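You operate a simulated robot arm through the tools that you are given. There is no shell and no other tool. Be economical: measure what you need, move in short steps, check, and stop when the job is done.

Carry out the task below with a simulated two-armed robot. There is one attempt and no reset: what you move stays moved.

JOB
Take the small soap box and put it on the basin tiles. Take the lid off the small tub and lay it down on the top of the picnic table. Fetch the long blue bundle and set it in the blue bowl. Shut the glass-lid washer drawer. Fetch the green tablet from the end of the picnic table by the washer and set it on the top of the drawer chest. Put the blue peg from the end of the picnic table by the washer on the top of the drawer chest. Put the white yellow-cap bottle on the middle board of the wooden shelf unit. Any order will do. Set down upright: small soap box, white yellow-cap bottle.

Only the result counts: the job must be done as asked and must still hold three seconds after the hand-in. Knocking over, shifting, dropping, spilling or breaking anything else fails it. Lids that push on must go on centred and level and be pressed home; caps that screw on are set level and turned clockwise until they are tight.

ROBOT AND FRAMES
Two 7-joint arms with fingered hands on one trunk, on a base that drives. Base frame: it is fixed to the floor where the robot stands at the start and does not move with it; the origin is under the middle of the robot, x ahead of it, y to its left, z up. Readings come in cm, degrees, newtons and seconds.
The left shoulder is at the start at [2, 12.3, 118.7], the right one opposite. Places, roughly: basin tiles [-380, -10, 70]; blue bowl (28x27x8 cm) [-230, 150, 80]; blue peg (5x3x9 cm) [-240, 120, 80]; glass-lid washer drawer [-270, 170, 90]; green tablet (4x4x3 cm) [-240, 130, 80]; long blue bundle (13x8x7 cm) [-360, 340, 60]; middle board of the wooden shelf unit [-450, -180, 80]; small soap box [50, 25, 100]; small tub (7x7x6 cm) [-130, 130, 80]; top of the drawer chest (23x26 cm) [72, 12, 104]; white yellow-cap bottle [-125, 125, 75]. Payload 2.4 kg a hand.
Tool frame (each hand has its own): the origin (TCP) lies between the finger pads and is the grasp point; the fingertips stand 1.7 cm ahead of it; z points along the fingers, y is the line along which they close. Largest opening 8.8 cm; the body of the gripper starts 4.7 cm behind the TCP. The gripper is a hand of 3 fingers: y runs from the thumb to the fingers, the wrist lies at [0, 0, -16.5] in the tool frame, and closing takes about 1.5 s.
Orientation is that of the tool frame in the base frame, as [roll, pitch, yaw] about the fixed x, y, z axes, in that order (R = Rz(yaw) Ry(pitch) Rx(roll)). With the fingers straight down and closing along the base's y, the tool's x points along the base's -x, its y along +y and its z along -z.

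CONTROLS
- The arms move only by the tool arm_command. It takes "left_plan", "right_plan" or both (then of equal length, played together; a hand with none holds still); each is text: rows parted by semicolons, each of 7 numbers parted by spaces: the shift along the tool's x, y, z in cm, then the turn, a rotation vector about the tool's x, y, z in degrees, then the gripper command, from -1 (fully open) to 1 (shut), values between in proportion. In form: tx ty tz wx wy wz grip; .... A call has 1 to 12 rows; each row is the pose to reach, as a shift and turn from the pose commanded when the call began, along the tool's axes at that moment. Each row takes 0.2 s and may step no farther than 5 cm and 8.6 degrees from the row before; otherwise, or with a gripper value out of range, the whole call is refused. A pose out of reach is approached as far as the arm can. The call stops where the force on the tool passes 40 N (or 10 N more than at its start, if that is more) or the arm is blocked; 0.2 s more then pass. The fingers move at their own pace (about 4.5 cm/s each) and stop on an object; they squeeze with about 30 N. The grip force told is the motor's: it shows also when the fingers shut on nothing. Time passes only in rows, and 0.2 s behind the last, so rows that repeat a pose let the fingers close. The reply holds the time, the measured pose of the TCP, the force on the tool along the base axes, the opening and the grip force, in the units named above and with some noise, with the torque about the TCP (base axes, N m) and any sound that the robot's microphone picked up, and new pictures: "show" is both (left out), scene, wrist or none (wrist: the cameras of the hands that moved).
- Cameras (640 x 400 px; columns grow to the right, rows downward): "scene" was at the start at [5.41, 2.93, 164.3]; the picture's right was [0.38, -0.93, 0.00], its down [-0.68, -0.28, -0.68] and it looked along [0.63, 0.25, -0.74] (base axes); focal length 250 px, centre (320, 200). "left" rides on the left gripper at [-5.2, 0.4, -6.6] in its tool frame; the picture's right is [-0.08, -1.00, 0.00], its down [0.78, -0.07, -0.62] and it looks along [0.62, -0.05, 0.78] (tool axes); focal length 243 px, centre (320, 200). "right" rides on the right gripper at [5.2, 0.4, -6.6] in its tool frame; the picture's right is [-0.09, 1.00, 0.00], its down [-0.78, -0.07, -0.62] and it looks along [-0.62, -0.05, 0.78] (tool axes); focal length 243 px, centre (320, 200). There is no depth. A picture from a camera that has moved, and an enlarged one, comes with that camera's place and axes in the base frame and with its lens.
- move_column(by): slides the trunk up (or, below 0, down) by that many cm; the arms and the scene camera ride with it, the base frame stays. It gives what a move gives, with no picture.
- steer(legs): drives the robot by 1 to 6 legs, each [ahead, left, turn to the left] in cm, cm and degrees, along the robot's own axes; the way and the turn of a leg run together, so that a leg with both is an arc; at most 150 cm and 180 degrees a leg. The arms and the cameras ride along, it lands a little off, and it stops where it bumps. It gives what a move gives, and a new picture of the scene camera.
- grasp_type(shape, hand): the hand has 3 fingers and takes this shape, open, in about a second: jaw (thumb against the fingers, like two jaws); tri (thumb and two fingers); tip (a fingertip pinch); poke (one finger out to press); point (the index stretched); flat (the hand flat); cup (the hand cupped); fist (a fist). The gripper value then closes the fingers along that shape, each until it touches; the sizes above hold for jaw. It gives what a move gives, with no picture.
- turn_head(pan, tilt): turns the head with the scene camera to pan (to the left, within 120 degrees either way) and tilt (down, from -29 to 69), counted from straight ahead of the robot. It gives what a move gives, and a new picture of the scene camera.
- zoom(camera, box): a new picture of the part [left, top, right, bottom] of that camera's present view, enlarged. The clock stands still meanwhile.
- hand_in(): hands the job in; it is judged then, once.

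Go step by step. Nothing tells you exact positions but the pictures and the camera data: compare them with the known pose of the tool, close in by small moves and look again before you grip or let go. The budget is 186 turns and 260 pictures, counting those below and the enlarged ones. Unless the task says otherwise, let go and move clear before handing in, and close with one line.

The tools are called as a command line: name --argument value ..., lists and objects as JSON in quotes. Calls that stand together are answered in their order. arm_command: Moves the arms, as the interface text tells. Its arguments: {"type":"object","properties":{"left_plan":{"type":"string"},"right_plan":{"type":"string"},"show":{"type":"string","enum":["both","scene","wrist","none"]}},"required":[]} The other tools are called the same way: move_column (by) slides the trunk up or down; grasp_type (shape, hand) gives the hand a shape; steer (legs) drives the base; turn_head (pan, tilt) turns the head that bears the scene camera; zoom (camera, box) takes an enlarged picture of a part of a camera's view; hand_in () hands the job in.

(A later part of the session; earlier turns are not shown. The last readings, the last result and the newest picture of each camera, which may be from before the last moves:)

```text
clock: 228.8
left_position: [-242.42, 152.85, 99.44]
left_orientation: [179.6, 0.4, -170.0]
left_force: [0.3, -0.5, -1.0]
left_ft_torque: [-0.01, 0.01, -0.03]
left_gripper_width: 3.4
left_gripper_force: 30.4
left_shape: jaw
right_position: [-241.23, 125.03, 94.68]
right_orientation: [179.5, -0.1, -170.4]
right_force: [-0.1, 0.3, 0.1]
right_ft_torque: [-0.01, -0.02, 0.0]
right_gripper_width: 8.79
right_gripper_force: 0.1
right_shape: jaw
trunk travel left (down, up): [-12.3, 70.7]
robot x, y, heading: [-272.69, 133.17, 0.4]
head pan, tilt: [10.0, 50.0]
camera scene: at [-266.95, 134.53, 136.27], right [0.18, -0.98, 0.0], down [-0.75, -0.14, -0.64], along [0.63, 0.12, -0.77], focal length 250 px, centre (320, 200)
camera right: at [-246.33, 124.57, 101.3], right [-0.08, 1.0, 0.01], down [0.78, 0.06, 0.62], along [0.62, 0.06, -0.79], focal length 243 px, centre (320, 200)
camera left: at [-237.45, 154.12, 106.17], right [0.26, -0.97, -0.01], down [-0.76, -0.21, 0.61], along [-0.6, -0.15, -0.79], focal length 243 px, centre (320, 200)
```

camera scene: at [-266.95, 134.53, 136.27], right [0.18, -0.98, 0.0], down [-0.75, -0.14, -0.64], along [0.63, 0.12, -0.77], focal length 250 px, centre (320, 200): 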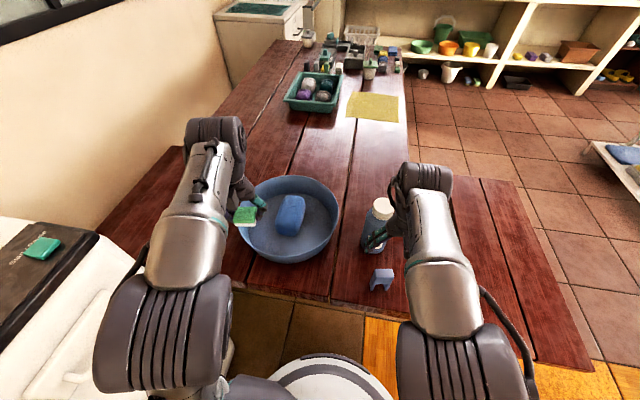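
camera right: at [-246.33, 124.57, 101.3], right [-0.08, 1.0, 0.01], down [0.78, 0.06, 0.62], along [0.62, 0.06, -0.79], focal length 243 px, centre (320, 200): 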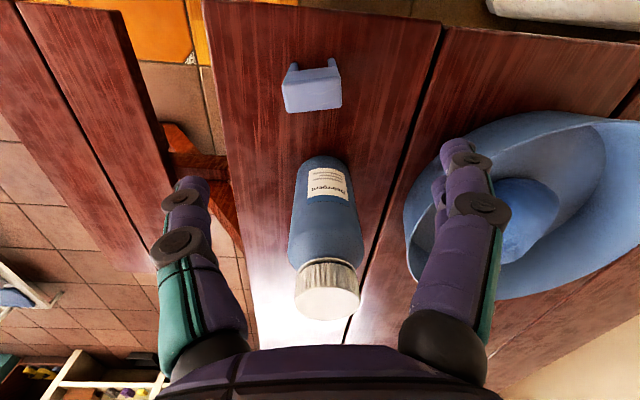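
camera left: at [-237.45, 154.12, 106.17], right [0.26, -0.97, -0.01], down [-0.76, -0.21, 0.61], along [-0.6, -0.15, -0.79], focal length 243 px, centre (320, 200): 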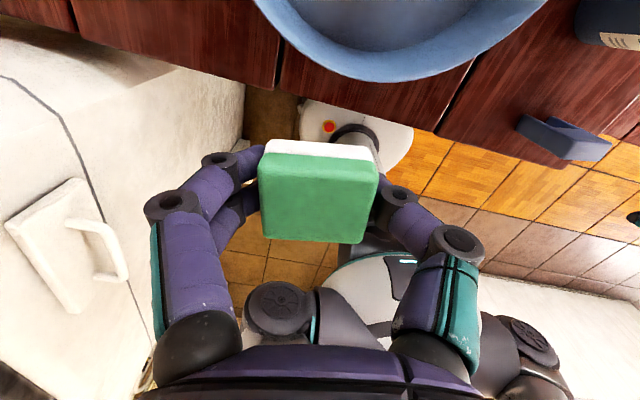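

The peg is centred under the right hand. I'll lower with the trunk and check.

move_column --by -11

zoom --camera "right" --box '[0, 0, 640, 400]'

```text
clock: 230.3
left_position: [-242.4, 152.86, 88.52]
left_orientation: [179.6, 0.4, -169.9]
left_force: [0.0, 0.1, -0.3]
left_ft_torque: [0.02, 0.02, 0.01]
left_gripper_width: 3.39
left_gripper_force: 30.0
left_shape: jaw
right_position: [-241.13, 125.03, 83.7]
right_orientation: [179.4, -0.2, -170.4]
right_force: [0.0, -0.1, 0.6]
right_ft_torque: [0.03, 0.01, -0.02]
right_gripper_width: 8.79
right_gripper_force: 0.0
right_shape: jaw
trunk travel left (down, up): [-1.3, 81.7]
robot x, y, heading: [-272.16, 133.22, 0.3]
head pan, tilt: [10.0, 50.0]
```

```text
1.00 times, centred on (320, 200) of right (not enlarged: the box is as wide or as high as the picture)
camera zoom: at [-246.33, 124.53, 90.31], right [-0.08, 1.0, 0.01], down [0.78, 0.06, 0.62], along [0.62, 0.06, -0.79], focal length 243 px, centre (320, 200)
```

zoom: 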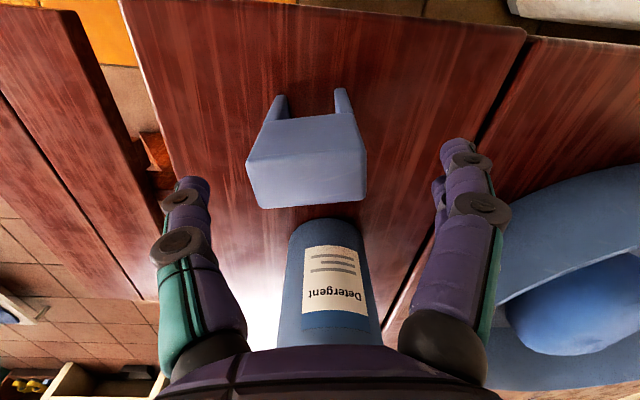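

arm_command --right_plan "0 -0.4 0.8 0 0 0 -1; 0 -0.4 1.6 0 0 0 -1; 0 -0.4 2.4 0 0 0 -1; 0 -0.4 3.2 0 0 0 -1; 0 -0.4 3.9 0 0 0 0; 0 -0.4 3.9 0 0 0 1; 0 -0.4 3.9 0 0 0 1; 0 -0.4 3.9 0 0 0 1; 0 -0.4 3.9 0 0 0 1; 0 -0.4 3.9 0 0 0 1; 0 -0.4 3.9 0 0 0 1" --show "wrist"

move_column --by 20

zoom --camera "right" --box '[0, 0, 640, 400]'

turn_head --pan 0 --tilt 50

```text
clock: 232.7
left_position: [-242.35, 152.83, 88.49]
left_orientation: [179.6, 0.4, -170.0]
left_force: [0.7, 0.7, -0.5]
left_ft_torque: [0.02, 0.02, 0.01]
left_gripper_width: 3.36
left_gripper_force: 29.7
left_shape: jaw
right_position: [-241.0, 124.66, 79.85]
right_orientation: [179.5, -0.2, -170.5]
right_force: [0.0, -1.0, 0.9]
right_ft_torque: [-0.04, -0.02, 0.03]
right_gripper_width: 2.68
right_gripper_force: 29.6
right_shape: jaw
trunk travel left (down, up): [-1.3, 81.7]
robot x, y, heading: [-272.32, 133.24, 0.3]
head pan, tilt: [10.0, 50.0]
camera right: at [-246.15, 124.2, 86.46], right [-0.08, 1.0, 0.01], down [0.78, 0.06, 0.62], along [0.62, 0.06, -0.79], focal length 243 px, centre (320, 200)
```

right: 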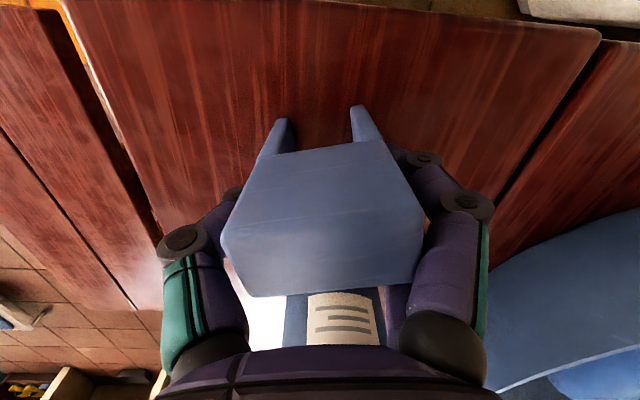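

```text
clock: 234.8
left_position: [-242.38, 152.84, 108.43]
left_orientation: [179.6, 0.4, -169.9]
left_force: [-0.1, 0.0, -0.6]
left_ft_torque: [-0.01, -0.02, 0.01]
left_gripper_width: 3.41
left_gripper_force: 30.2
left_shape: jaw
right_position: [-240.88, 124.79, 99.73]
right_orientation: [179.5, -0.2, -170.6]
right_force: [0.2, 0.1, -0.1]
right_ft_torque: [-0.02, -0.02, 0.02]
right_gripper_width: 2.67
right_gripper_force: 30.1
right_shape: jaw
trunk travel left (down, up): [-21.3, 61.7]
robot x, y, heading: [-273.0, 133.18, 0.4]
head pan, tilt: [10.0, 50.0]
```

```text
1.00 times, centred on (320, 200) of right (not enlarged: the box is as wide or as high as the picture)
camera zoom: at [-246.14, 124.2, 106.45], right [-0.08, 1.0, 0.01], down [0.78, 0.06, 0.62], along [0.61, 0.06, -0.79], focal length 243 px, centre (320, 200)
```

zoom: 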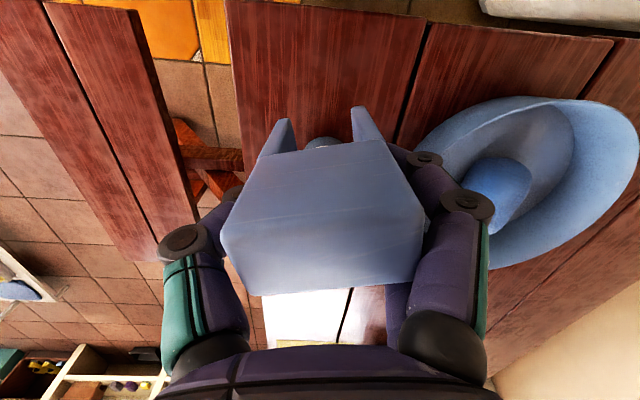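

```text
clock: 235.6
left_position: [-242.35, 152.89, 108.42]
left_orientation: [179.6, 0.4, -169.9]
left_force: [0.2, 0.2, -0.5]
left_ft_torque: [0.01, 0.0, 0.03]
left_gripper_width: 3.38
left_gripper_force: 30.0
left_shape: jaw
right_position: [-241.09, 124.81, 99.87]
right_orientation: [179.4, -0.2, -170.5]
right_force: [0.3, -0.4, 0.1]
right_ft_torque: [0.0, -0.02, -0.04]
right_gripper_width: 2.68
right_gripper_force: 29.8
right_shape: jaw
trunk travel left (down, up): [-21.3, 61.7]
robot x, y, heading: [-272.44, 133.4, 0.5]
head pan, tilt: [0.0, 50.0]
camera scene: at [-266.82, 133.19, 145.26], right [0.01, -1.0, 0.0], down [-0.77, -0.01, -0.64], along [0.64, 0.0, -0.77], focal length 250 px, centre (320, 200)
```

scene: 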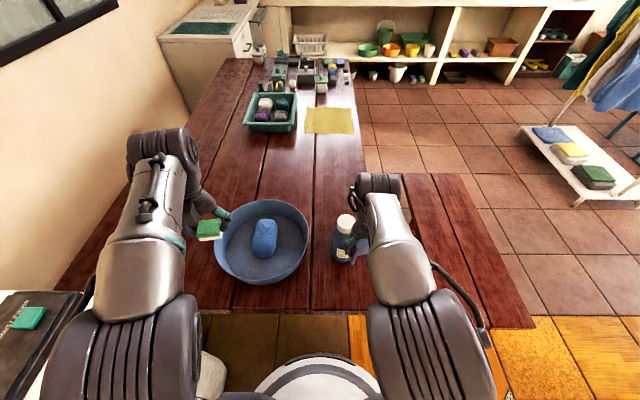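

Both the tablet and the peg are held. I'll back off, go around the bench, and drive back to the counter with the drawer chest.

steer --legs '[[-28, 0, 0], [0, -125, 0], [140, 0, 0], [120, 0, 0]]'

turn_head --pan 0 --tilt 35

```text
clock: 255.8
left_position: [-8.32, 22.94, 108.44]
left_orientation: [179.5, 0.5, -171.4]
left_force: [-0.2, 0.5, 0.0]
left_ft_torque: [0.0, -0.01, -0.02]
left_gripper_width: 3.36
left_gripper_force: 29.9
left_shape: jaw
right_position: [-7.56, -5.23, 99.79]
right_orientation: [179.6, -0.3, -171.8]
right_force: [0.1, -0.6, -0.2]
right_ft_torque: [0.0, 0.01, -0.01]
right_gripper_width: 2.66
right_gripper_force: 29.9
right_shape: jaw
trunk travel left (down, up): [-21.3, 61.7]
robot x, y, heading: [-39.35, 4.03, -0.9]
head pan, tilt: [0.0, 50.0]
camera scene: at [-33.26, 3.91, 145.26], right [-0.02, -1.0, 0.0], down [-0.77, 0.01, -0.64], along [0.64, -0.01, -0.77], focal length 250 px, centre (320, 200)
```

scene: 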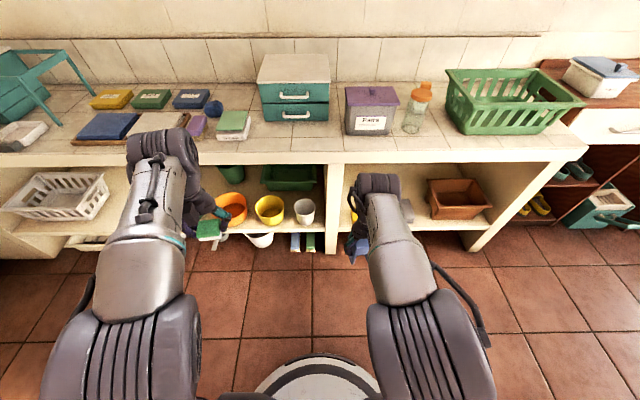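

```text
clock: 256.6
left_position: [-8.39, 23.04, 108.54]
left_orientation: [179.5, 0.4, -171.4]
left_force: [-0.7, 0.3, -0.4]
left_ft_torque: [-0.02, -0.01, 0.03]
left_gripper_width: 3.35
left_gripper_force: 29.6
left_shape: jaw
right_position: [-7.65, -5.12, 99.94]
right_orientation: [179.4, -0.3, -171.8]
right_force: [-0.3, -0.2, -0.5]
right_ft_torque: [0.0, -0.02, -0.01]
right_gripper_width: 2.66
right_gripper_force: 29.8
right_shape: jaw
trunk travel left (down, up): [-21.3, 61.7]
robot x, y, heading: [-39.57, 4.12, -0.8]
head pan, tilt: [0.0, 35.0]
camera scene: at [-32.18, 3.89, 147.43], right [-0.02, -1.0, 0.0], down [-0.57, 0.01, -0.82], along [0.82, -0.01, -0.57], focal length 250 px, centre (320, 200)
```

scene: 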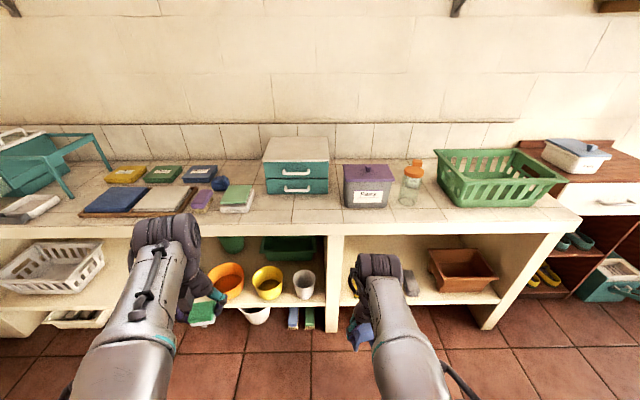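

I'll raise up, then drive in to the counter facing the chest.

move_column --by 22

steer --legs '[[51, 8.5, 0.8]]'

turn_head --pan 0 --tilt 45

```text
clock: 258.9
left_position: [-8.37, 23.01, 130.33]
left_orientation: [179.6, 0.4, -171.3]
left_force: [0.0, -0.2, 0.1]
left_ft_torque: [-0.04, 0.0, -0.01]
left_gripper_width: 3.38
left_gripper_force: 30.2
left_shape: jaw
right_position: [-7.63, -5.17, 121.69]
right_orientation: [179.4, -0.2, -171.9]
right_force: [0.0, -0.1, -0.1]
right_ft_torque: [0.01, -0.01, -0.04]
right_gripper_width: 2.69
right_gripper_force: 29.7
right_shape: jaw
trunk travel left (down, up): [-43.3, 39.7]
robot x, y, heading: [-38.9, 3.96, -0.9]
head pan, tilt: [0.0, 35.0]
```

```text
clock: 261.9
left_position: [42.34, 31.2, 130.43]
left_orientation: [179.7, 0.4, -170.8]
left_force: [-0.2, 0.7, -0.3]
left_ft_torque: [0.0, 0.0, 0.03]
left_gripper_width: 3.35
left_gripper_force: 30.0
left_shape: jaw
right_position: [43.41, 3.06, 121.83]
right_orientation: [179.5, -0.3, -171.3]
right_force: [0.9, -0.3, 0.1]
right_ft_torque: [-0.03, -0.01, -0.02]
right_gripper_width: 2.67
right_gripper_force: 30.1
right_shape: jaw
trunk travel left (down, up): [-43.3, 39.7]
robot x, y, heading: [11.91, 11.91, -0.2]
head pan, tilt: [0.0, 35.0]
camera scene: at [18.83, 11.91, 169.43], right [-0.01, -1.0, 0.0], down [-0.57, 0.0, -0.82], along [0.82, -0.01, -0.57], focal length 250 px, centre (320, 200)
```

scene: 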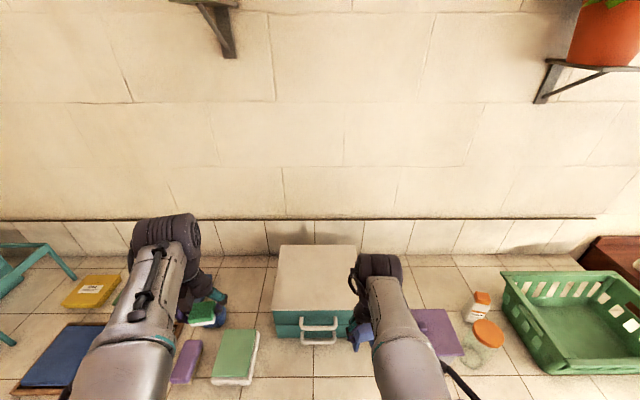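

```text
clock: 262.6
left_position: [42.31, 31.33, 130.49]
left_orientation: [179.7, 0.3, -170.8]
left_force: [1.1, -0.4, 0.4]
left_ft_torque: [-0.01, 0.02, -0.02]
left_gripper_width: 3.36
left_gripper_force: 29.5
left_shape: jaw
right_position: [43.28, 3.0, 121.76]
right_orientation: [179.5, -0.2, -171.1]
right_force: [-0.8, -0.3, -1.5]
right_ft_torque: [-0.01, 0.01, -0.02]
right_gripper_width: 2.66
right_gripper_force: 30.5
right_shape: jaw
trunk travel left (down, up): [-43.3, 39.7]
robot x, y, heading: [12.27, 12.11, -0.6]
head pan, tilt: [0.0, 45.0]
camera scene: at [18.06, 11.9, 167.96], right [-0.01, -1.0, 0.0], down [-0.71, 0.0, -0.71], along [0.71, 0.0, -0.71], focal length 250 px, centre (320, 200)
```

scene: 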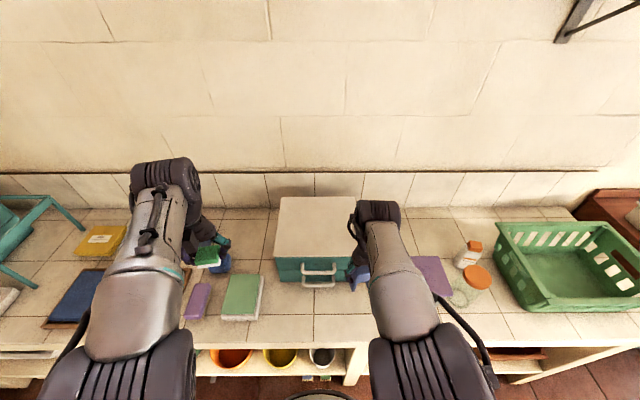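

I'm in front of the chest. I'll move 3 cm closer, then bring the tablet over the left part of the chest top.

steer --legs '[[3, 0, 0.5]]'

arm_command --left_plan "-2.1 -1.9 2.3 0 -1.5 0 1; -4.2 -3.8 4.6 0 -3 0 1; -6.4 -5.7 6.9 0 -4.5 0 1; -8.5 -7.6 9.2 0 -6 0 1; -10.6 -9.5 11.5 0 -7.5 0 1; -12.8 -11.4 13.8 0 -9 0 1; -14.9 -13.3 16.1 0 -10 0 1; -17 -15.2 18.4 0 -10 0 1; -17 -15.2 18.4 0 -10 0 1" --show "both"

```text
clock: 263.5
left_position: [45.34, 31.62, 130.42]
left_orientation: [179.5, 0.4, -170.2]
left_force: [0.1, -0.7, 0.6]
left_ft_torque: [0.0, -0.02, 0.01]
left_gripper_width: 3.36
left_gripper_force: 29.6
left_shape: jaw
right_position: [46.72, 3.35, 121.79]
right_orientation: [179.6, -0.3, -170.7]
right_force: [-0.1, -0.2, -0.1]
right_ft_torque: [0.01, -0.02, -0.03]
right_gripper_width: 2.66
right_gripper_force: 30.3
right_shape: jaw
trunk travel left (down, up): [-43.3, 39.7]
robot x, y, heading: [14.89, 11.88, 0.5]
head pan, tilt: [0.0, 45.0]
camera scene: at [21.34, 11.95, 167.95], right [0.0, -1.0, 0.0], down [-0.71, 0.0, -0.71], along [0.71, 0.0, -0.71], focal length 250 px, centre (320, 200)
```

scene: 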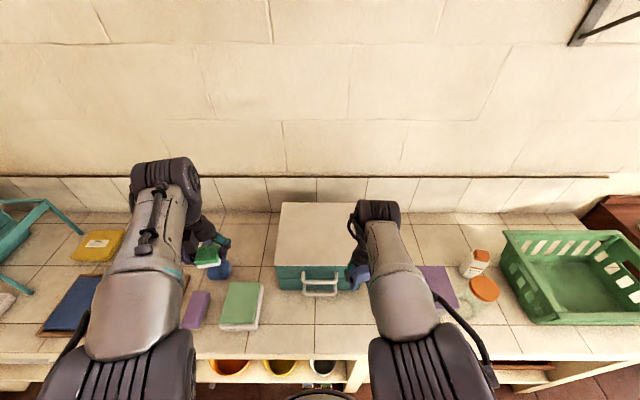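

```text
clock: 265.5
left_position: [64.23, 19.73, 112.04]
left_orientation: [179.6, 10.4, -170.2]
left_force: [-0.3, -0.2, -0.3]
left_ft_torque: [0.0, -0.05, 0.02]
left_gripper_width: 3.35
left_gripper_force: 30.3
left_shape: jaw
left hand out of reach, approached as far as the arm can: row 8, 9
right_position: [46.39, 3.38, 121.94]
right_orientation: [179.5, -0.2, -170.7]
right_force: [1.2, 0.8, -0.4]
right_ft_torque: [0.0, 0.01, -0.03]
right_gripper_width: 2.66
right_gripper_force: 29.5
right_shape: jaw
trunk travel left (down, up): [-43.3, 39.7]
robot x, y, heading: [14.66, 11.68, 0.2]
head pan, tilt: [0.0, 45.0]
camera scene: at [21.04, 11.93, 167.96], right [0.0, -1.0, 0.0], down [-0.71, 0.0, -0.71], along [0.71, 0.0, -0.71], focal length 250 px, centre (320, 200)
camera left: at [67.91, 20.73, 119.61], right [0.25, -0.97, 0.01], down [-0.86, -0.22, 0.47], along [-0.45, -0.12, -0.88], focal length 243 px, centre (320, 200)
```

scene: 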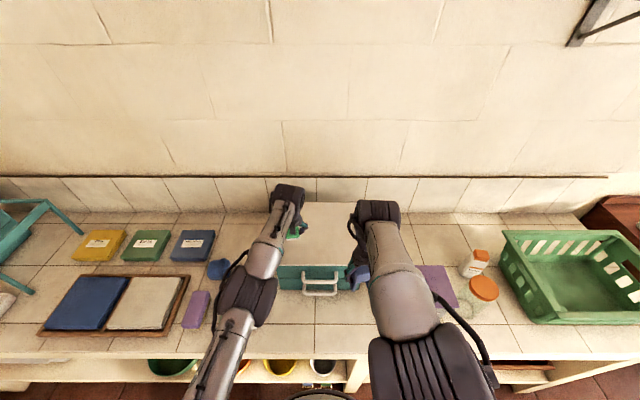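
left: 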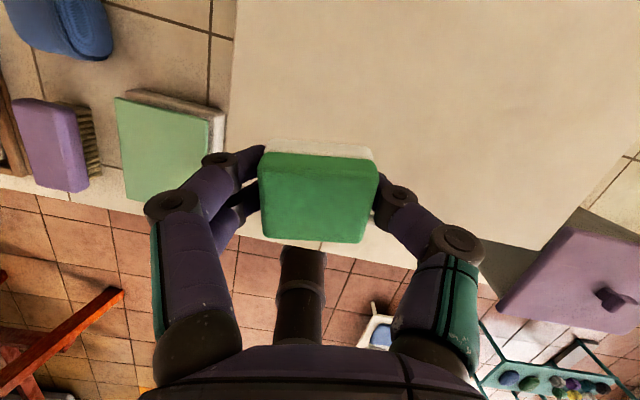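

The tablet is above the chest's left front. I'll lower with the trunk, then gently to contact.

move_column --by -5

arm_command --left_plan "0 -0.5 0.4 0 0 0 1; 0 -1 0.8 0 0 0 1; 0 -1 1.2 0 0 0 1; 0 -1 1.6 0 0 0 1; 0 -1 2 0 0 0 1; 0 -1 2.4 0 0 0 1; 0 -1 2.8 0 0 0 1; 0 -1 3.2 0 0 0 1; 0 -1 3.6 0 0 0 1; 0 -1 4 0 0 0 1" --show "wrist"

```text
clock: 266.4
left_position: [64.2, 19.71, 107.19]
left_orientation: [179.6, 10.3, -170.3]
left_force: [0.7, 0.2, -0.5]
left_ft_torque: [-0.01, 0.01, 0.0]
left_gripper_width: 3.37
left_gripper_force: 30.3
left_shape: jaw
right_position: [46.46, 3.45, 116.82]
right_orientation: [179.5, -0.2, -170.7]
right_force: [0.2, -0.1, 0.1]
right_ft_torque: [-0.01, -0.02, 0.02]
right_gripper_width: 2.65
right_gripper_force: 30.0
right_shape: jaw
trunk travel left (down, up): [-38.3, 44.7]
robot x, y, heading: [14.8, 12.3, 0.1]
head pan, tilt: [0.0, 45.0]
```

```text
clock: 268.2
left_position: [64.38, 19.28, 104.67]
left_orientation: [179.8, 11.4, -170.4]
left_force: [-2.4, -0.5, 16.3]
left_ft_torque: [0.15, 0.17, 0.03]
left_gripper_width: 3.41
left_gripper_force: 29.8
left_shape: jaw
left hand out of reach, approached as far as the arm can: row 2, 3, 4, 5, 6, 7, 8
right_position: [46.36, 3.41, 116.81]
right_orientation: [179.6, -0.1, -170.7]
right_force: [-0.7, -0.2, -1.4]
right_ft_torque: [-0.03, 0.01, -0.01]
right_gripper_width: 2.64
right_gripper_force: 30.1
right_shape: jaw
trunk travel left (down, up): [-38.3, 44.7]
robot x, y, heading: [14.73, 11.95, 0.3]
head pan, tilt: [0.0, 45.0]
stopped in row 8 (left hand): the force on the tool passed its limit at 44 N (the readings are from after the stop); the commanded pose is now the measured one
camera left: at [67.98, 20.27, 112.3], right [0.25, -0.97, 0.01], down [-0.86, -0.22, 0.45], along [-0.44, -0.12, -0.89], focal length 243 px, centre (320, 200)
```

left: 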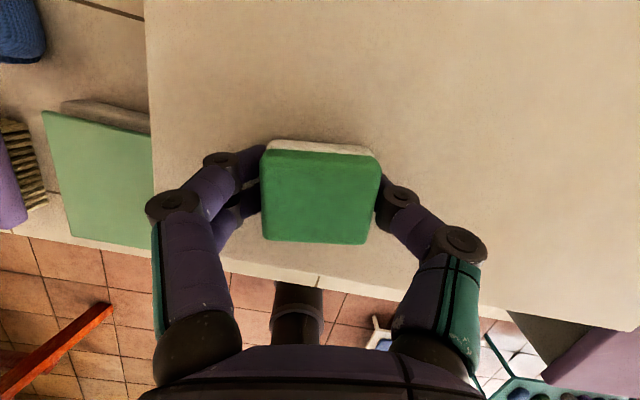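

Contact made. I'll release the tablet and rise.

arm_command --left_plan "0 0 -0.1 0 0 0 1; 0 0 -0.1 0 0 0 0.3; 0 0 -0.1 0 0 0 0; 0 0 -0.1 0 0 0 -0.3; 0 0 -0.1 0 0 0 -0.3; 0 0 -0.1 0 0 0 -0.3; 0 0 -2 0 0 0 -0.3; 0 0 -5 0 0 0 -0.3; 0.5 0 -9 0 0 0 -0.3; 2 1 -12 0 0 0 -0.3" --show "both"

```text
clock: 270.4
left_position: [60.01, 19.82, 116.01]
left_orientation: [179.9, 11.1, -170.5]
left_force: [0.1, -0.3, 0.6]
left_ft_torque: [0.02, 0.03, -0.03]
left_gripper_width: 5.72
left_gripper_force: 0.0
left_shape: jaw
right_position: [46.41, 3.36, 116.93]
right_orientation: [179.6, -0.2, -170.7]
right_force: [-0.3, -0.2, -0.4]
right_ft_torque: [-0.02, 0.01, 0.02]
right_gripper_width: 2.67
right_gripper_force: 29.8
right_shape: jaw
trunk travel left (down, up): [-38.3, 44.7]
robot x, y, heading: [14.91, 11.98, 0.0]
head pan, tilt: [0.0, 45.0]
camera scene: at [21.0, 11.94, 162.96], right [0.0, -1.0, 0.0], down [-0.71, 0.0, -0.71], along [0.71, 0.0, -0.71], focal length 250 px, centre (320, 200)
camera left: at [63.62, 20.7, 123.6], right [0.25, -0.97, 0.01], down [-0.86, -0.22, 0.46], along [-0.44, -0.13, -0.89], focal length 243 px, centre (320, 200)
```

scene: 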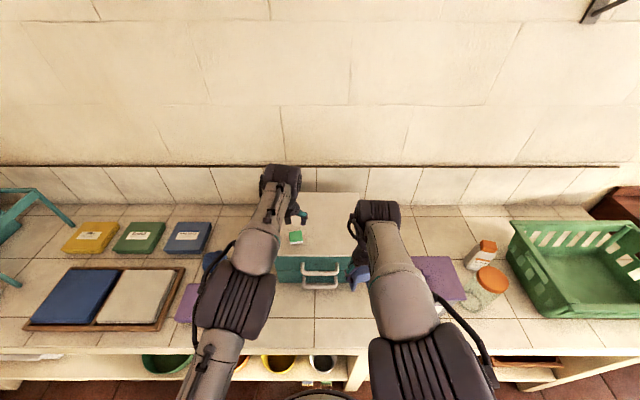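
left: 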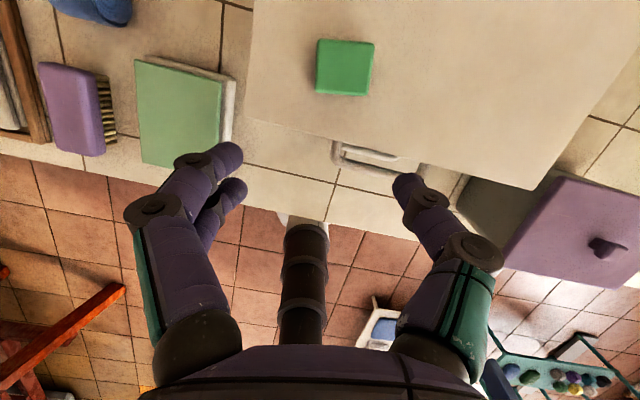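

The tablet lies on the chest. Now I'll move the left hand away and bring the peg over the right half.

arm_command --right_plan "-3.6 -0.1 0 0 -2 0 1; -7.2 -0.2 0.5 0 -4 0 1; -10.8 -0.3 1 0 -6 0 1; -14.5 -0.4 2 0 -8 0 1; -18.2 -0.4 3 0 -10 0 1; -18.2 -0.4 3 0 -10 0 1" --left_plan "3 2 -1 0 0 0 -0.3; 6 4 -2 0 0 0 -0.3; 9 6 -2 0 0 0 -0.3; 12 8 -2 0 0 0 -0.3; 14 10 -2 0 0 0 -0.3; 14 10 -2 0 0 0 -0.3" --show "both"

```text
clock: 271.8
left_position: [46.48, 27.64, 114.24]
left_orientation: [179.8, 11.1, -170.4]
left_force: [0.4, -0.2, -0.7]
left_ft_torque: [-0.01, 0.02, -0.01]
left_gripper_width: 5.69
left_gripper_force: 0.1
left_shape: jaw
left hand out of reach, approached as far as the arm can: row 4, 5, 6
right_position: [62.89, 5.2, 113.53]
right_orientation: [179.5, 9.9, -170.9]
right_force: [-0.2, -1.0, -0.9]
right_ft_torque: [0.0, 0.01, 0.02]
right_gripper_width: 2.62
right_gripper_force: 30.1
right_shape: jaw
right hand out of reach, approached as far as the arm can: row 5, 6
trunk travel left (down, up): [-38.3, 44.7]
robot x, y, heading: [14.7, 12.15, -0.1]
head pan, tilt: [0.0, 45.0]
camera scene: at [21.13, 11.91, 162.95], right [0.0, -1.0, 0.0], down [-0.71, 0.0, -0.71], along [0.71, 0.0, -0.71], focal length 250 px, centre (320, 200)
camera right: at [56.61, 4.58, 119.1], right [-0.08, 1.0, 0.02], down [0.67, 0.04, 0.74], along [0.74, 0.07, -0.67], focal length 243 px, centre (320, 200)
camera left: at [50.21, 28.62, 121.72], right [0.25, -0.97, 0.01], down [-0.86, -0.22, 0.46], along [-0.44, -0.12, -0.89], focal length 243 px, centre (320, 200)
```

scene: 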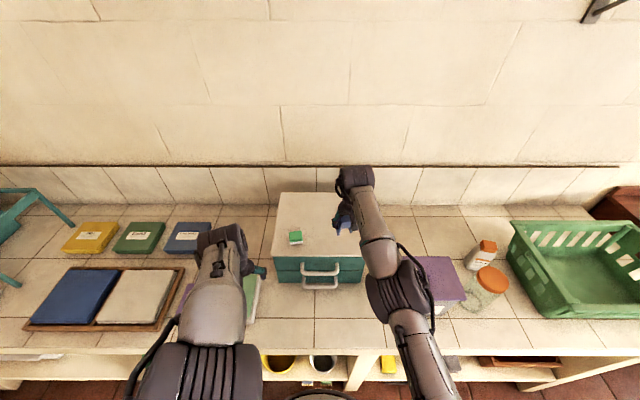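
right: 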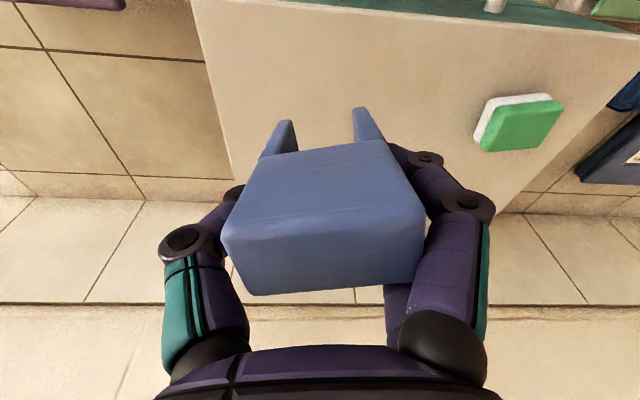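
left: 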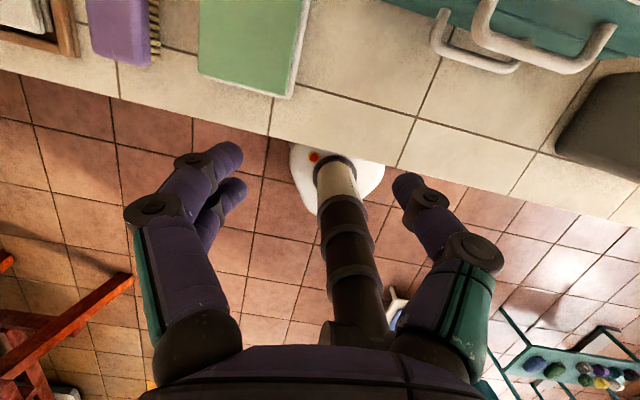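

move_column --by -3

arm_command --right_plan "-0.4 0.3 0.2 0 0 0 1; -0.8 0.6 0.5 0 0 0 1; -1.2 0.6 0.9 0 0 0 1; -1.2 0.6 1.3 0 0 0 1; -1.2 0.6 1.7 0 0 0 1; -1.2 0.6 2.1 0 0 0 1; -1.2 0.6 2.5 0 0 0 1; -1.2 0.6 2.9 0 0 0 1; -1.2 0.6 3.3 0 0 0 1; -1.2 0.6 3.7 0 0 0 1" --show "both"

```text
clock: 272.5
left_position: [46.4, 27.73, 111.25]
left_orientation: [179.8, 11.2, -170.3]
left_force: [-0.9, -0.2, -0.4]
left_ft_torque: [-0.02, 0.03, 0.01]
left_gripper_width: 5.7
left_gripper_force: 0.1
left_shape: jaw
right_position: [62.85, 5.24, 110.52]
right_orientation: [179.5, 9.8, -170.9]
right_force: [0.0, -0.3, 0.1]
right_ft_torque: [0.0, -0.02, -0.03]
right_gripper_width: 2.61
right_gripper_force: 29.9
right_shape: jaw
trunk travel left (down, up): [-35.3, 47.7]
robot x, y, heading: [14.91, 11.86, 0.3]
head pan, tilt: [0.0, 45.0]
```

```text
clock: 274.6
left_position: [46.37, 27.63, 111.27]
left_orientation: [179.8, 11.1, -170.4]
left_force: [0.9, -0.6, -0.2]
left_ft_torque: [0.0, 0.03, -0.01]
left_gripper_width: 5.7
left_gripper_force: 0.0
left_shape: jaw
right_position: [63.57, 5.45, 107.9]
right_orientation: [179.7, 10.8, -170.8]
right_force: [-2.2, -2.1, 22.7]
right_ft_torque: [-0.12, 0.23, -0.11]
right_gripper_width: 2.73
right_gripper_force: 30.2
right_shape: jaw
right hand out of reach, approached as far as the arm can: row 1, 2, 3, 4, 5, 6, 7, 8, 9, 10
trunk travel left (down, up): [-35.3, 47.7]
robot x, y, heading: [14.99, 11.77, 0.1]
head pan, tilt: [0.0, 45.0]
stopped in row 10 (right hand): the force on the tool passed its limit at 42 N (the readings are from after the stop); the commanded pose is now the measured one
camera scene: at [20.89, 11.96, 159.97], right [0.0, -1.0, 0.0], down [-0.71, 0.0, -0.71], along [0.71, 0.0, -0.71], focal length 250 px, centre (320, 200)
camera right: at [57.23, 4.87, 113.37], right [-0.08, 1.0, 0.02], down [0.65, 0.04, 0.76], along [0.75, 0.07, -0.65], focal length 243 px, centre (320, 200)
```

scene: 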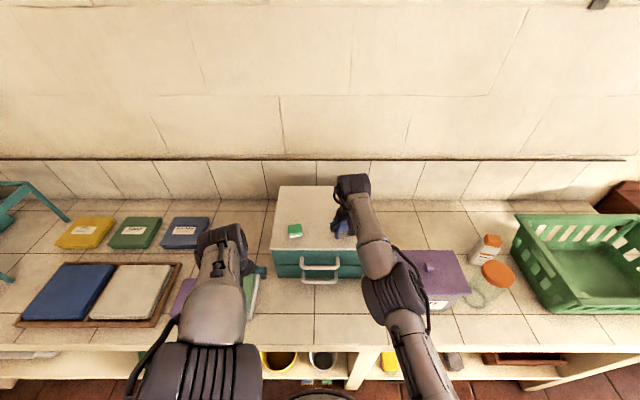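
right: 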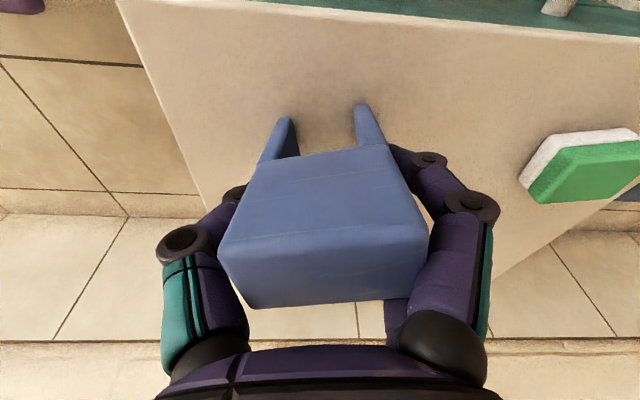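

The peg's legs are on the chest top. I'll straighten it slightly, release gently, and rise.

arm_command --right_plan "0.5 0 -0.15 0 2 0 1; 1 0 -0.2 0 4 0 1; 1.4 0 -0.2 0 6 0 1; 1.4 0 -0.2 0 6 0 0.6; 1.4 0 -0.2 0 6 0 0.2; 1.4 0 -0.2 0 6 0 -0.2; 1.4 0 -0.2 0 6 0 -0.2; 1.2 0 -2 0 6 0 -0.2; 1 0 -5 0 6 0 -0.2; 1 0 -9 0 6 0 -0.2; 3 0 -12 0 6 0 -0.2" --show "both"

```text
clock: 277.0
left_position: [46.43, 27.64, 111.23]
left_orientation: [179.8, 11.2, -170.4]
left_force: [-0.6, 0.5, -0.1]
left_ft_torque: [0.01, 0.01, 0.02]
left_gripper_width: 5.71
left_gripper_force: 0.1
left_shape: jaw
right_position: [58.03, 4.03, 118.53]
right_orientation: [179.6, 4.4, -170.7]
right_force: [0.3, 0.4, 0.1]
right_ft_torque: [-0.01, 0.02, 0.01]
right_gripper_width: 5.24
right_gripper_force: 0.1
right_shape: jaw
right hand out of reach, approached as far as the arm can: row 3, 8, 9, 10, 11
trunk travel left (down, up): [-35.3, 47.7]
robot x, y, heading: [14.93, 11.79, 0.1]
head pan, tilt: [0.0, 45.0]
camera scene: at [21.0, 11.95, 159.96], right [0.0, -1.0, 0.0], down [-0.71, 0.0, -0.71], along [0.71, 0.0, -0.71], focal length 250 px, centre (320, 200)
camera right: at [52.4, 3.54, 124.74], right [-0.08, 1.0, 0.01], down [0.73, 0.05, 0.68], along [0.68, 0.06, -0.73], focal length 243 px, centre (320, 200)
```

scene: 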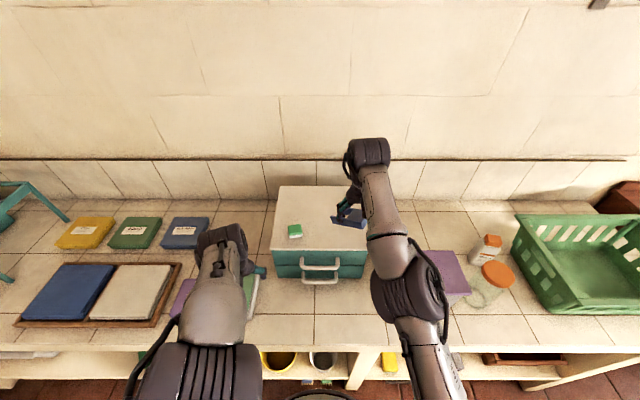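
right: 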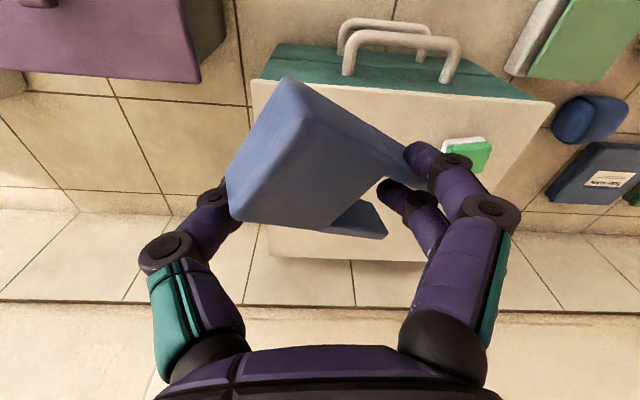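

The peg came up with the hand, caught on the fingers. I'll look closely before doing anything.

zoom --camera "right" --box '[200, 60, 520, 260]'

zoom --camera "scene" --box '[270, 130, 430, 250]'

```text
2.00 times, centred on (360, 160) of right
camera zoom: at [52.4, 3.54, 124.74], right [-0.08, 1.0, 0.01], down [0.73, 0.05, 0.68], along [0.68, 0.06, -0.73], focal length 485 px, centre (240, 280)
```

zoom: 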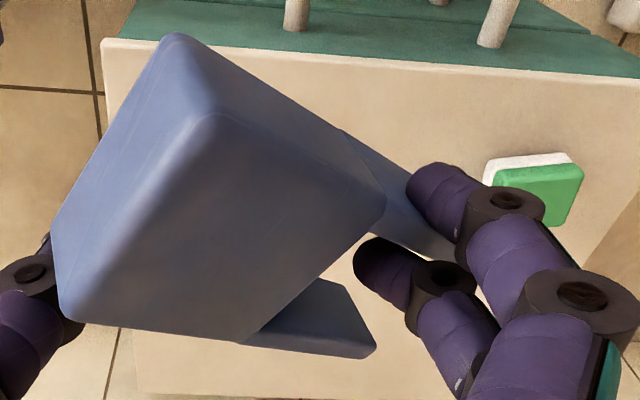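

```text
3.33 times, centred on (350, 190) of scene
camera zoom: at [21.0, 11.95, 159.96], right [0.0, -1.0, 0.0], down [-0.71, 0.0, -0.71], along [0.71, 0.0, -0.71], focal length 832 px, centre (220, 233)
```

zoom: 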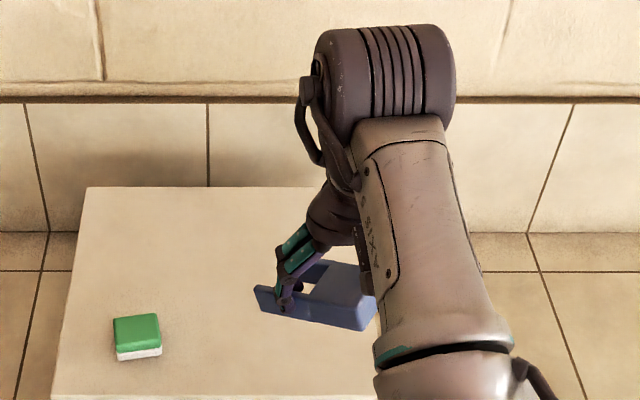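

The peg is hanging in the open hand, hooked on a finger. I'll move it back over the middle of the chest and set it down there before opening fully.

move_column --by -4

arm_command --right_plan "-1 0.2 0 0 -1.5 0 -0.2; -2 0.4 0 0 -3 0 -0.2; -3 0.6 0 0 -4.5 0 -0.2; -4 0.8 0 0 -6 0 -0.2; -5 1 0 0 -7 0 -0.2; -6 1 0 0 -8 0 -0.2; -6 1 0 0 -8 0 -0.2" --show "both"

```text
clock: 277.8
left_position: [46.61, 27.58, 107.25]
left_orientation: [179.8, 11.1, -170.4]
left_force: [0.0, -0.7, 0.0]
left_ft_torque: [0.0, 0.02, -0.01]
left_gripper_width: 5.7
left_gripper_force: 0.0
left_shape: jaw
right_position: [58.21, 4.11, 114.58]
right_orientation: [179.6, 4.5, -170.7]
right_force: [0.1, -0.4, 0.0]
right_ft_torque: [0.02, 0.04, 0.01]
right_gripper_width: 5.24
right_gripper_force: 0.1
right_shape: jaw
trunk travel left (down, up): [-31.3, 51.7]
robot x, y, heading: [14.97, 11.92, -0.1]
head pan, tilt: [0.0, 45.0]
```

```text
clock: 279.4
left_position: [46.56, 27.75, 107.24]
left_orientation: [179.8, 11.2, -170.3]
left_force: [-0.1, -0.5, 0.6]
left_ft_torque: [-0.01, -0.02, 0.01]
left_gripper_width: 5.69
left_gripper_force: 0.0
left_shape: jaw
right_position: [60.59, 5.76, 113.92]
right_orientation: [179.6, 12.4, -170.8]
right_force: [-1.1, 1.0, 0.4]
right_ft_torque: [0.0, -0.03, 0.01]
right_gripper_width: 5.23
right_gripper_force: 0.0
right_shape: jaw
right hand out of reach, approached as far as the arm can: row 1, 2, 3, 4, 5, 6, 7
trunk travel left (down, up): [-31.3, 51.7]
robot x, y, heading: [14.69, 11.96, 0.0]
head pan, tilt: [0.0, 45.0]
camera scene: at [21.08, 11.97, 155.96], right [0.0, -1.0, 0.0], down [-0.71, 0.0, -0.71], along [0.71, 0.0, -0.71], focal length 250 px, centre (320, 200)
camera right: at [54.14, 5.0, 119.18], right [-0.08, 1.0, 0.02], down [0.63, 0.03, 0.77], along [0.77, 0.08, -0.63], focal length 243 px, centre (320, 200)
```

scene: 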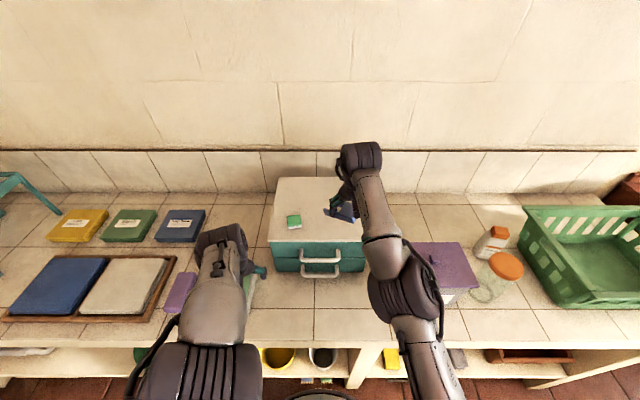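
right: 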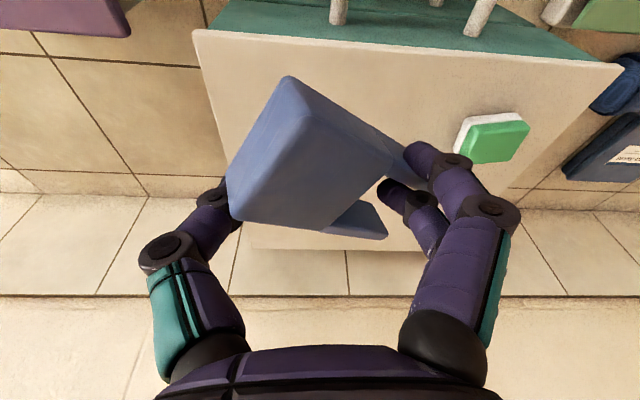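

move_column --by 10

arm_command --right_plan "1 0 4.4 0 0 0 -0.2; 1.9 0 8.6 0 0 0 -0.2; -0.5 0 9.4 0 0 0 -0.2; -3 0 10 0 0 0 -0.2; -5.2 0 10.4 0 0 0 -0.2; -5.2 0 10.4 0 0 0 -0.2" --show "both"

```text
clock: 280.7
left_position: [46.49, 27.65, 117.23]
left_orientation: [179.9, 11.2, -170.5]
left_force: [0.5, -0.6, -0.6]
left_ft_torque: [0.01, 0.02, 0.01]
left_gripper_width: 5.71
left_gripper_force: 0.2
left_shape: jaw
right_position: [60.72, 5.63, 123.78]
right_orientation: [179.5, 12.5, -170.9]
right_force: [-1.1, 0.4, -0.7]
right_ft_torque: [0.02, 0.0, 0.0]
right_gripper_width: 5.24
right_gripper_force: 0.1
right_shape: jaw
trunk travel left (down, up): [-41.3, 41.7]
robot x, y, heading: [14.82, 11.76, 0.3]
head pan, tilt: [0.0, 45.0]
```

```text
clock: 282.1
left_position: [46.45, 27.7, 117.3]
left_orientation: [179.8, 11.1, -170.4]
left_force: [1.1, 0.2, -0.2]
left_ft_torque: [-0.01, -0.01, -0.01]
left_gripper_width: 5.68
left_gripper_force: 0.2
left_shape: jaw
right_position: [63.83, 5.78, 114.79]
right_orientation: [179.6, 12.4, -170.8]
right_force: [-0.9, -0.5, -0.4]
right_ft_torque: [0.0, -0.02, -0.01]
right_gripper_width: 5.3
right_gripper_force: 0.0
right_shape: jaw
right hand out of reach, approached as far as the arm can: row 4, 5, 6
trunk travel left (down, up): [-41.3, 41.7]
robot x, y, heading: [14.98, 12.02, 0.2]
head pan, tilt: [0.0, 45.0]
camera scene: at [21.08, 11.92, 165.96], right [0.0, -1.0, 0.0], down [-0.71, 0.0, -0.71], along [0.71, 0.0, -0.71], focal length 250 px, centre (320, 200)
camera right: at [57.42, 5.13, 120.13], right [-0.08, 1.0, 0.02], down [0.63, 0.03, 0.77], along [0.77, 0.08, -0.63], focal length 243 px, centre (320, 200)
```

scene: 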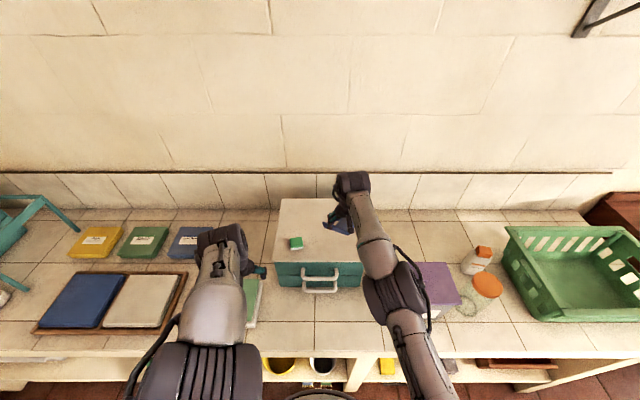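
right: 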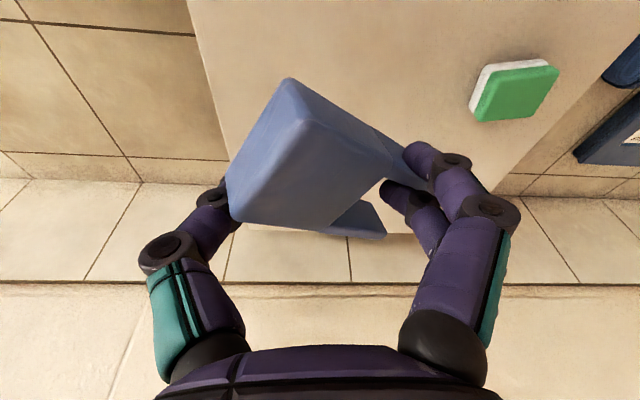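

Now over the chest. I'll lower until the peg touches the top.

arm_command --right_plan "0.1 0 0.8 0 0 0 -0.2; 0.2 0 1.6 0 0 0 -0.2; 0.2 0 2.4 0 0 0 -0.2; 0.2 0 3.2 0 0 0 -0.2; 0.2 0 4 0 0 0 -0.2; 0.2 0 4.8 0 0 0 -0.2; 0.2 0 5.6 0 0 0 -0.2; 0.2 0 6.4 0 0 0 -0.2" --show "both"

```text
clock: 283.9
left_position: [46.59, 27.65, 117.33]
left_orientation: [179.9, 11.0, -170.4]
left_force: [-0.3, 0.0, 0.4]
left_ft_torque: [0.02, 0.01, 0.0]
left_gripper_width: 5.69
left_gripper_force: 0.1
left_shape: jaw
right_position: [64.98, 5.96, 108.41]
right_orientation: [179.7, 12.4, -170.7]
right_force: [0.1, -0.5, 0.4]
right_ft_torque: [0.0, -0.03, 0.02]
right_gripper_width: 5.25
right_gripper_force: 0.0
right_shape: jaw
trunk travel left (down, up): [-41.3, 41.7]
robot x, y, heading: [14.91, 12.14, -0.1]
head pan, tilt: [0.0, 45.0]
camera scene: at [21.1, 11.93, 165.96], right [0.0, -1.0, 0.0], down [-0.71, 0.0, -0.71], along [0.71, 0.0, -0.71], focal length 250 px, centre (320, 200)
camera right: at [58.49, 5.37, 113.76], right [-0.08, 1.0, 0.02], down [0.63, 0.03, 0.77], along [0.77, 0.08, -0.63], focal length 243 px, centre (320, 200)
```

scene: 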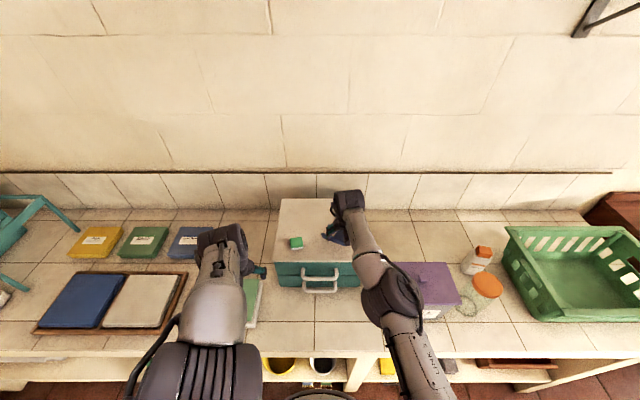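
right: 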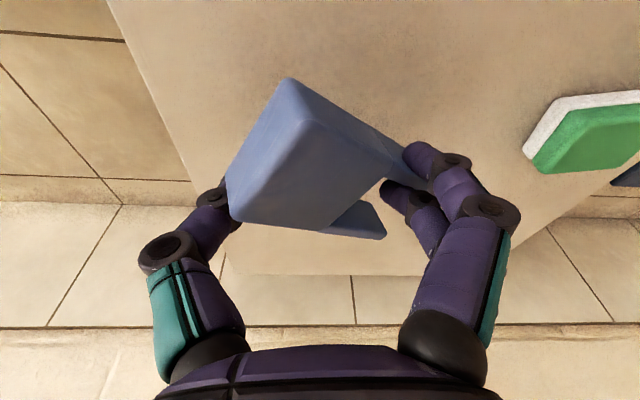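

arm_command --right_plan "0 0 0.5 0 0 0 -0.2; 0 0 1 0 0 0 -0.2; 0 0 1.5 0 0 0 -0.2; 0 0 2 0 0 0 -0.2; 0 0 2.5 0 0 0 -0.2; 0 0 3 0 0 0 -0.2; 0 0 3.5 0 0 0 -0.2; 0 0 4 0 0 0 -0.2" --show "wrist"

```text
clock: 285.7
left_position: [46.44, 27.56, 117.36]
left_orientation: [179.8, 11.2, -170.5]
left_force: [0.2, 0.3, -1.3]
left_ft_torque: [0.01, 0.03, -0.01]
left_gripper_width: 5.71
left_gripper_force: 0.1
left_shape: jaw
right_position: [65.03, 5.71, 104.91]
right_orientation: [179.6, 12.6, -170.6]
right_force: [0.0, -0.8, 10.7]
right_ft_torque: [0.37, 0.03, 0.04]
right_gripper_width: 5.26
right_gripper_force: 0.0
right_shape: jaw
right hand out of reach, approached as far as the arm can: row 1, 2, 3, 4, 5, 6, 7, 8
trunk travel left (down, up): [-41.3, 41.7]
robot x, y, heading: [14.98, 11.74, 0.1]
head pan, tilt: [0.0, 45.0]
camera right: at [58.62, 5.07, 110.17], right [-0.08, 1.0, 0.02], down [0.63, 0.03, 0.78], along [0.77, 0.08, -0.63], focal length 243 px, centre (320, 200)
```

right: 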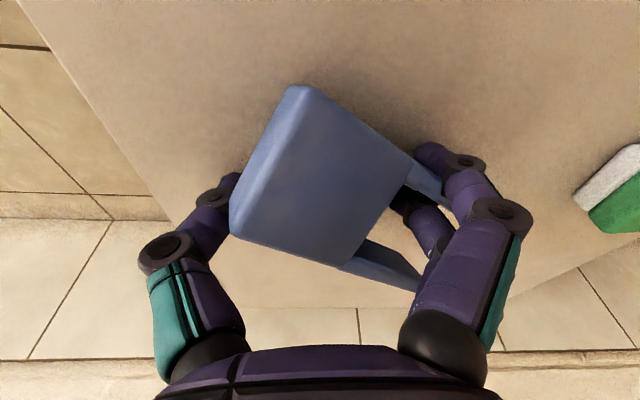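

Contact with the top. I'll open fully while low so the peg comes off the fingers.

arm_command --right_plan "0 0 -0.2 0 0 0 -0.4; 0 0 -0.2 0 0 0 -0.6; 0 0 -0.2 0 0 0 -0.8; 0 0 -0.2 0 0 0 -1; 0 0 -0.2 0 0 0 -1; 0 0 -0.2 0 0 0 -1" --show "both"

```text
clock: 287.1
left_position: [46.42, 27.67, 117.38]
left_orientation: [179.8, 11.1, -170.4]
left_force: [-0.4, 0.2, -0.1]
left_ft_torque: [-0.03, 0.01, 0.0]
left_gripper_width: 5.71
left_gripper_force: 0.1
left_shape: jaw
right_position: [65.17, 5.81, 104.9]
right_orientation: [179.6, 12.4, -170.7]
right_force: [-0.3, -0.7, 1.7]
right_ft_torque: [0.0, -0.01, 0.04]
right_gripper_width: 8.77
right_gripper_force: 0.1
right_shape: jaw
trunk travel left (down, up): [-41.3, 41.7]
robot x, y, heading: [14.98, 12.16, 0.1]
head pan, tilt: [0.0, 45.0]
camera scene: at [21.07, 11.94, 165.96], right [0.0, -1.0, 0.0], down [-0.71, 0.0, -0.71], along [0.71, 0.0, -0.71], focal length 250 px, centre (320, 200)
camera right: at [58.65, 5.13, 110.26], right [-0.08, 1.0, 0.02], down [0.63, 0.03, 0.77], along [0.77, 0.08, -0.63], focal length 243 px, centre (320, 200)
```

scene: 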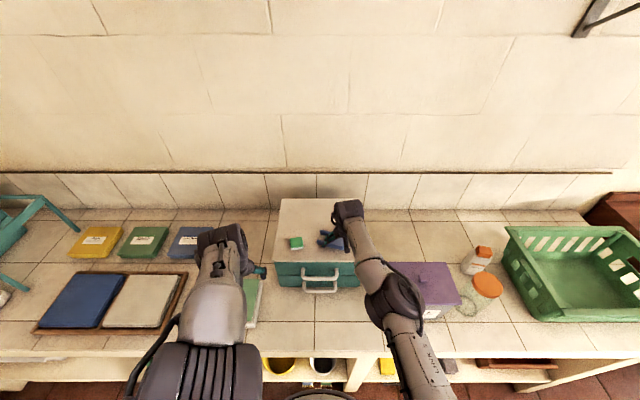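
right: 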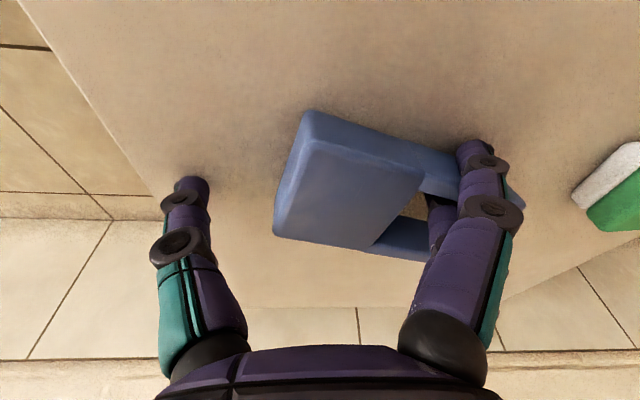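

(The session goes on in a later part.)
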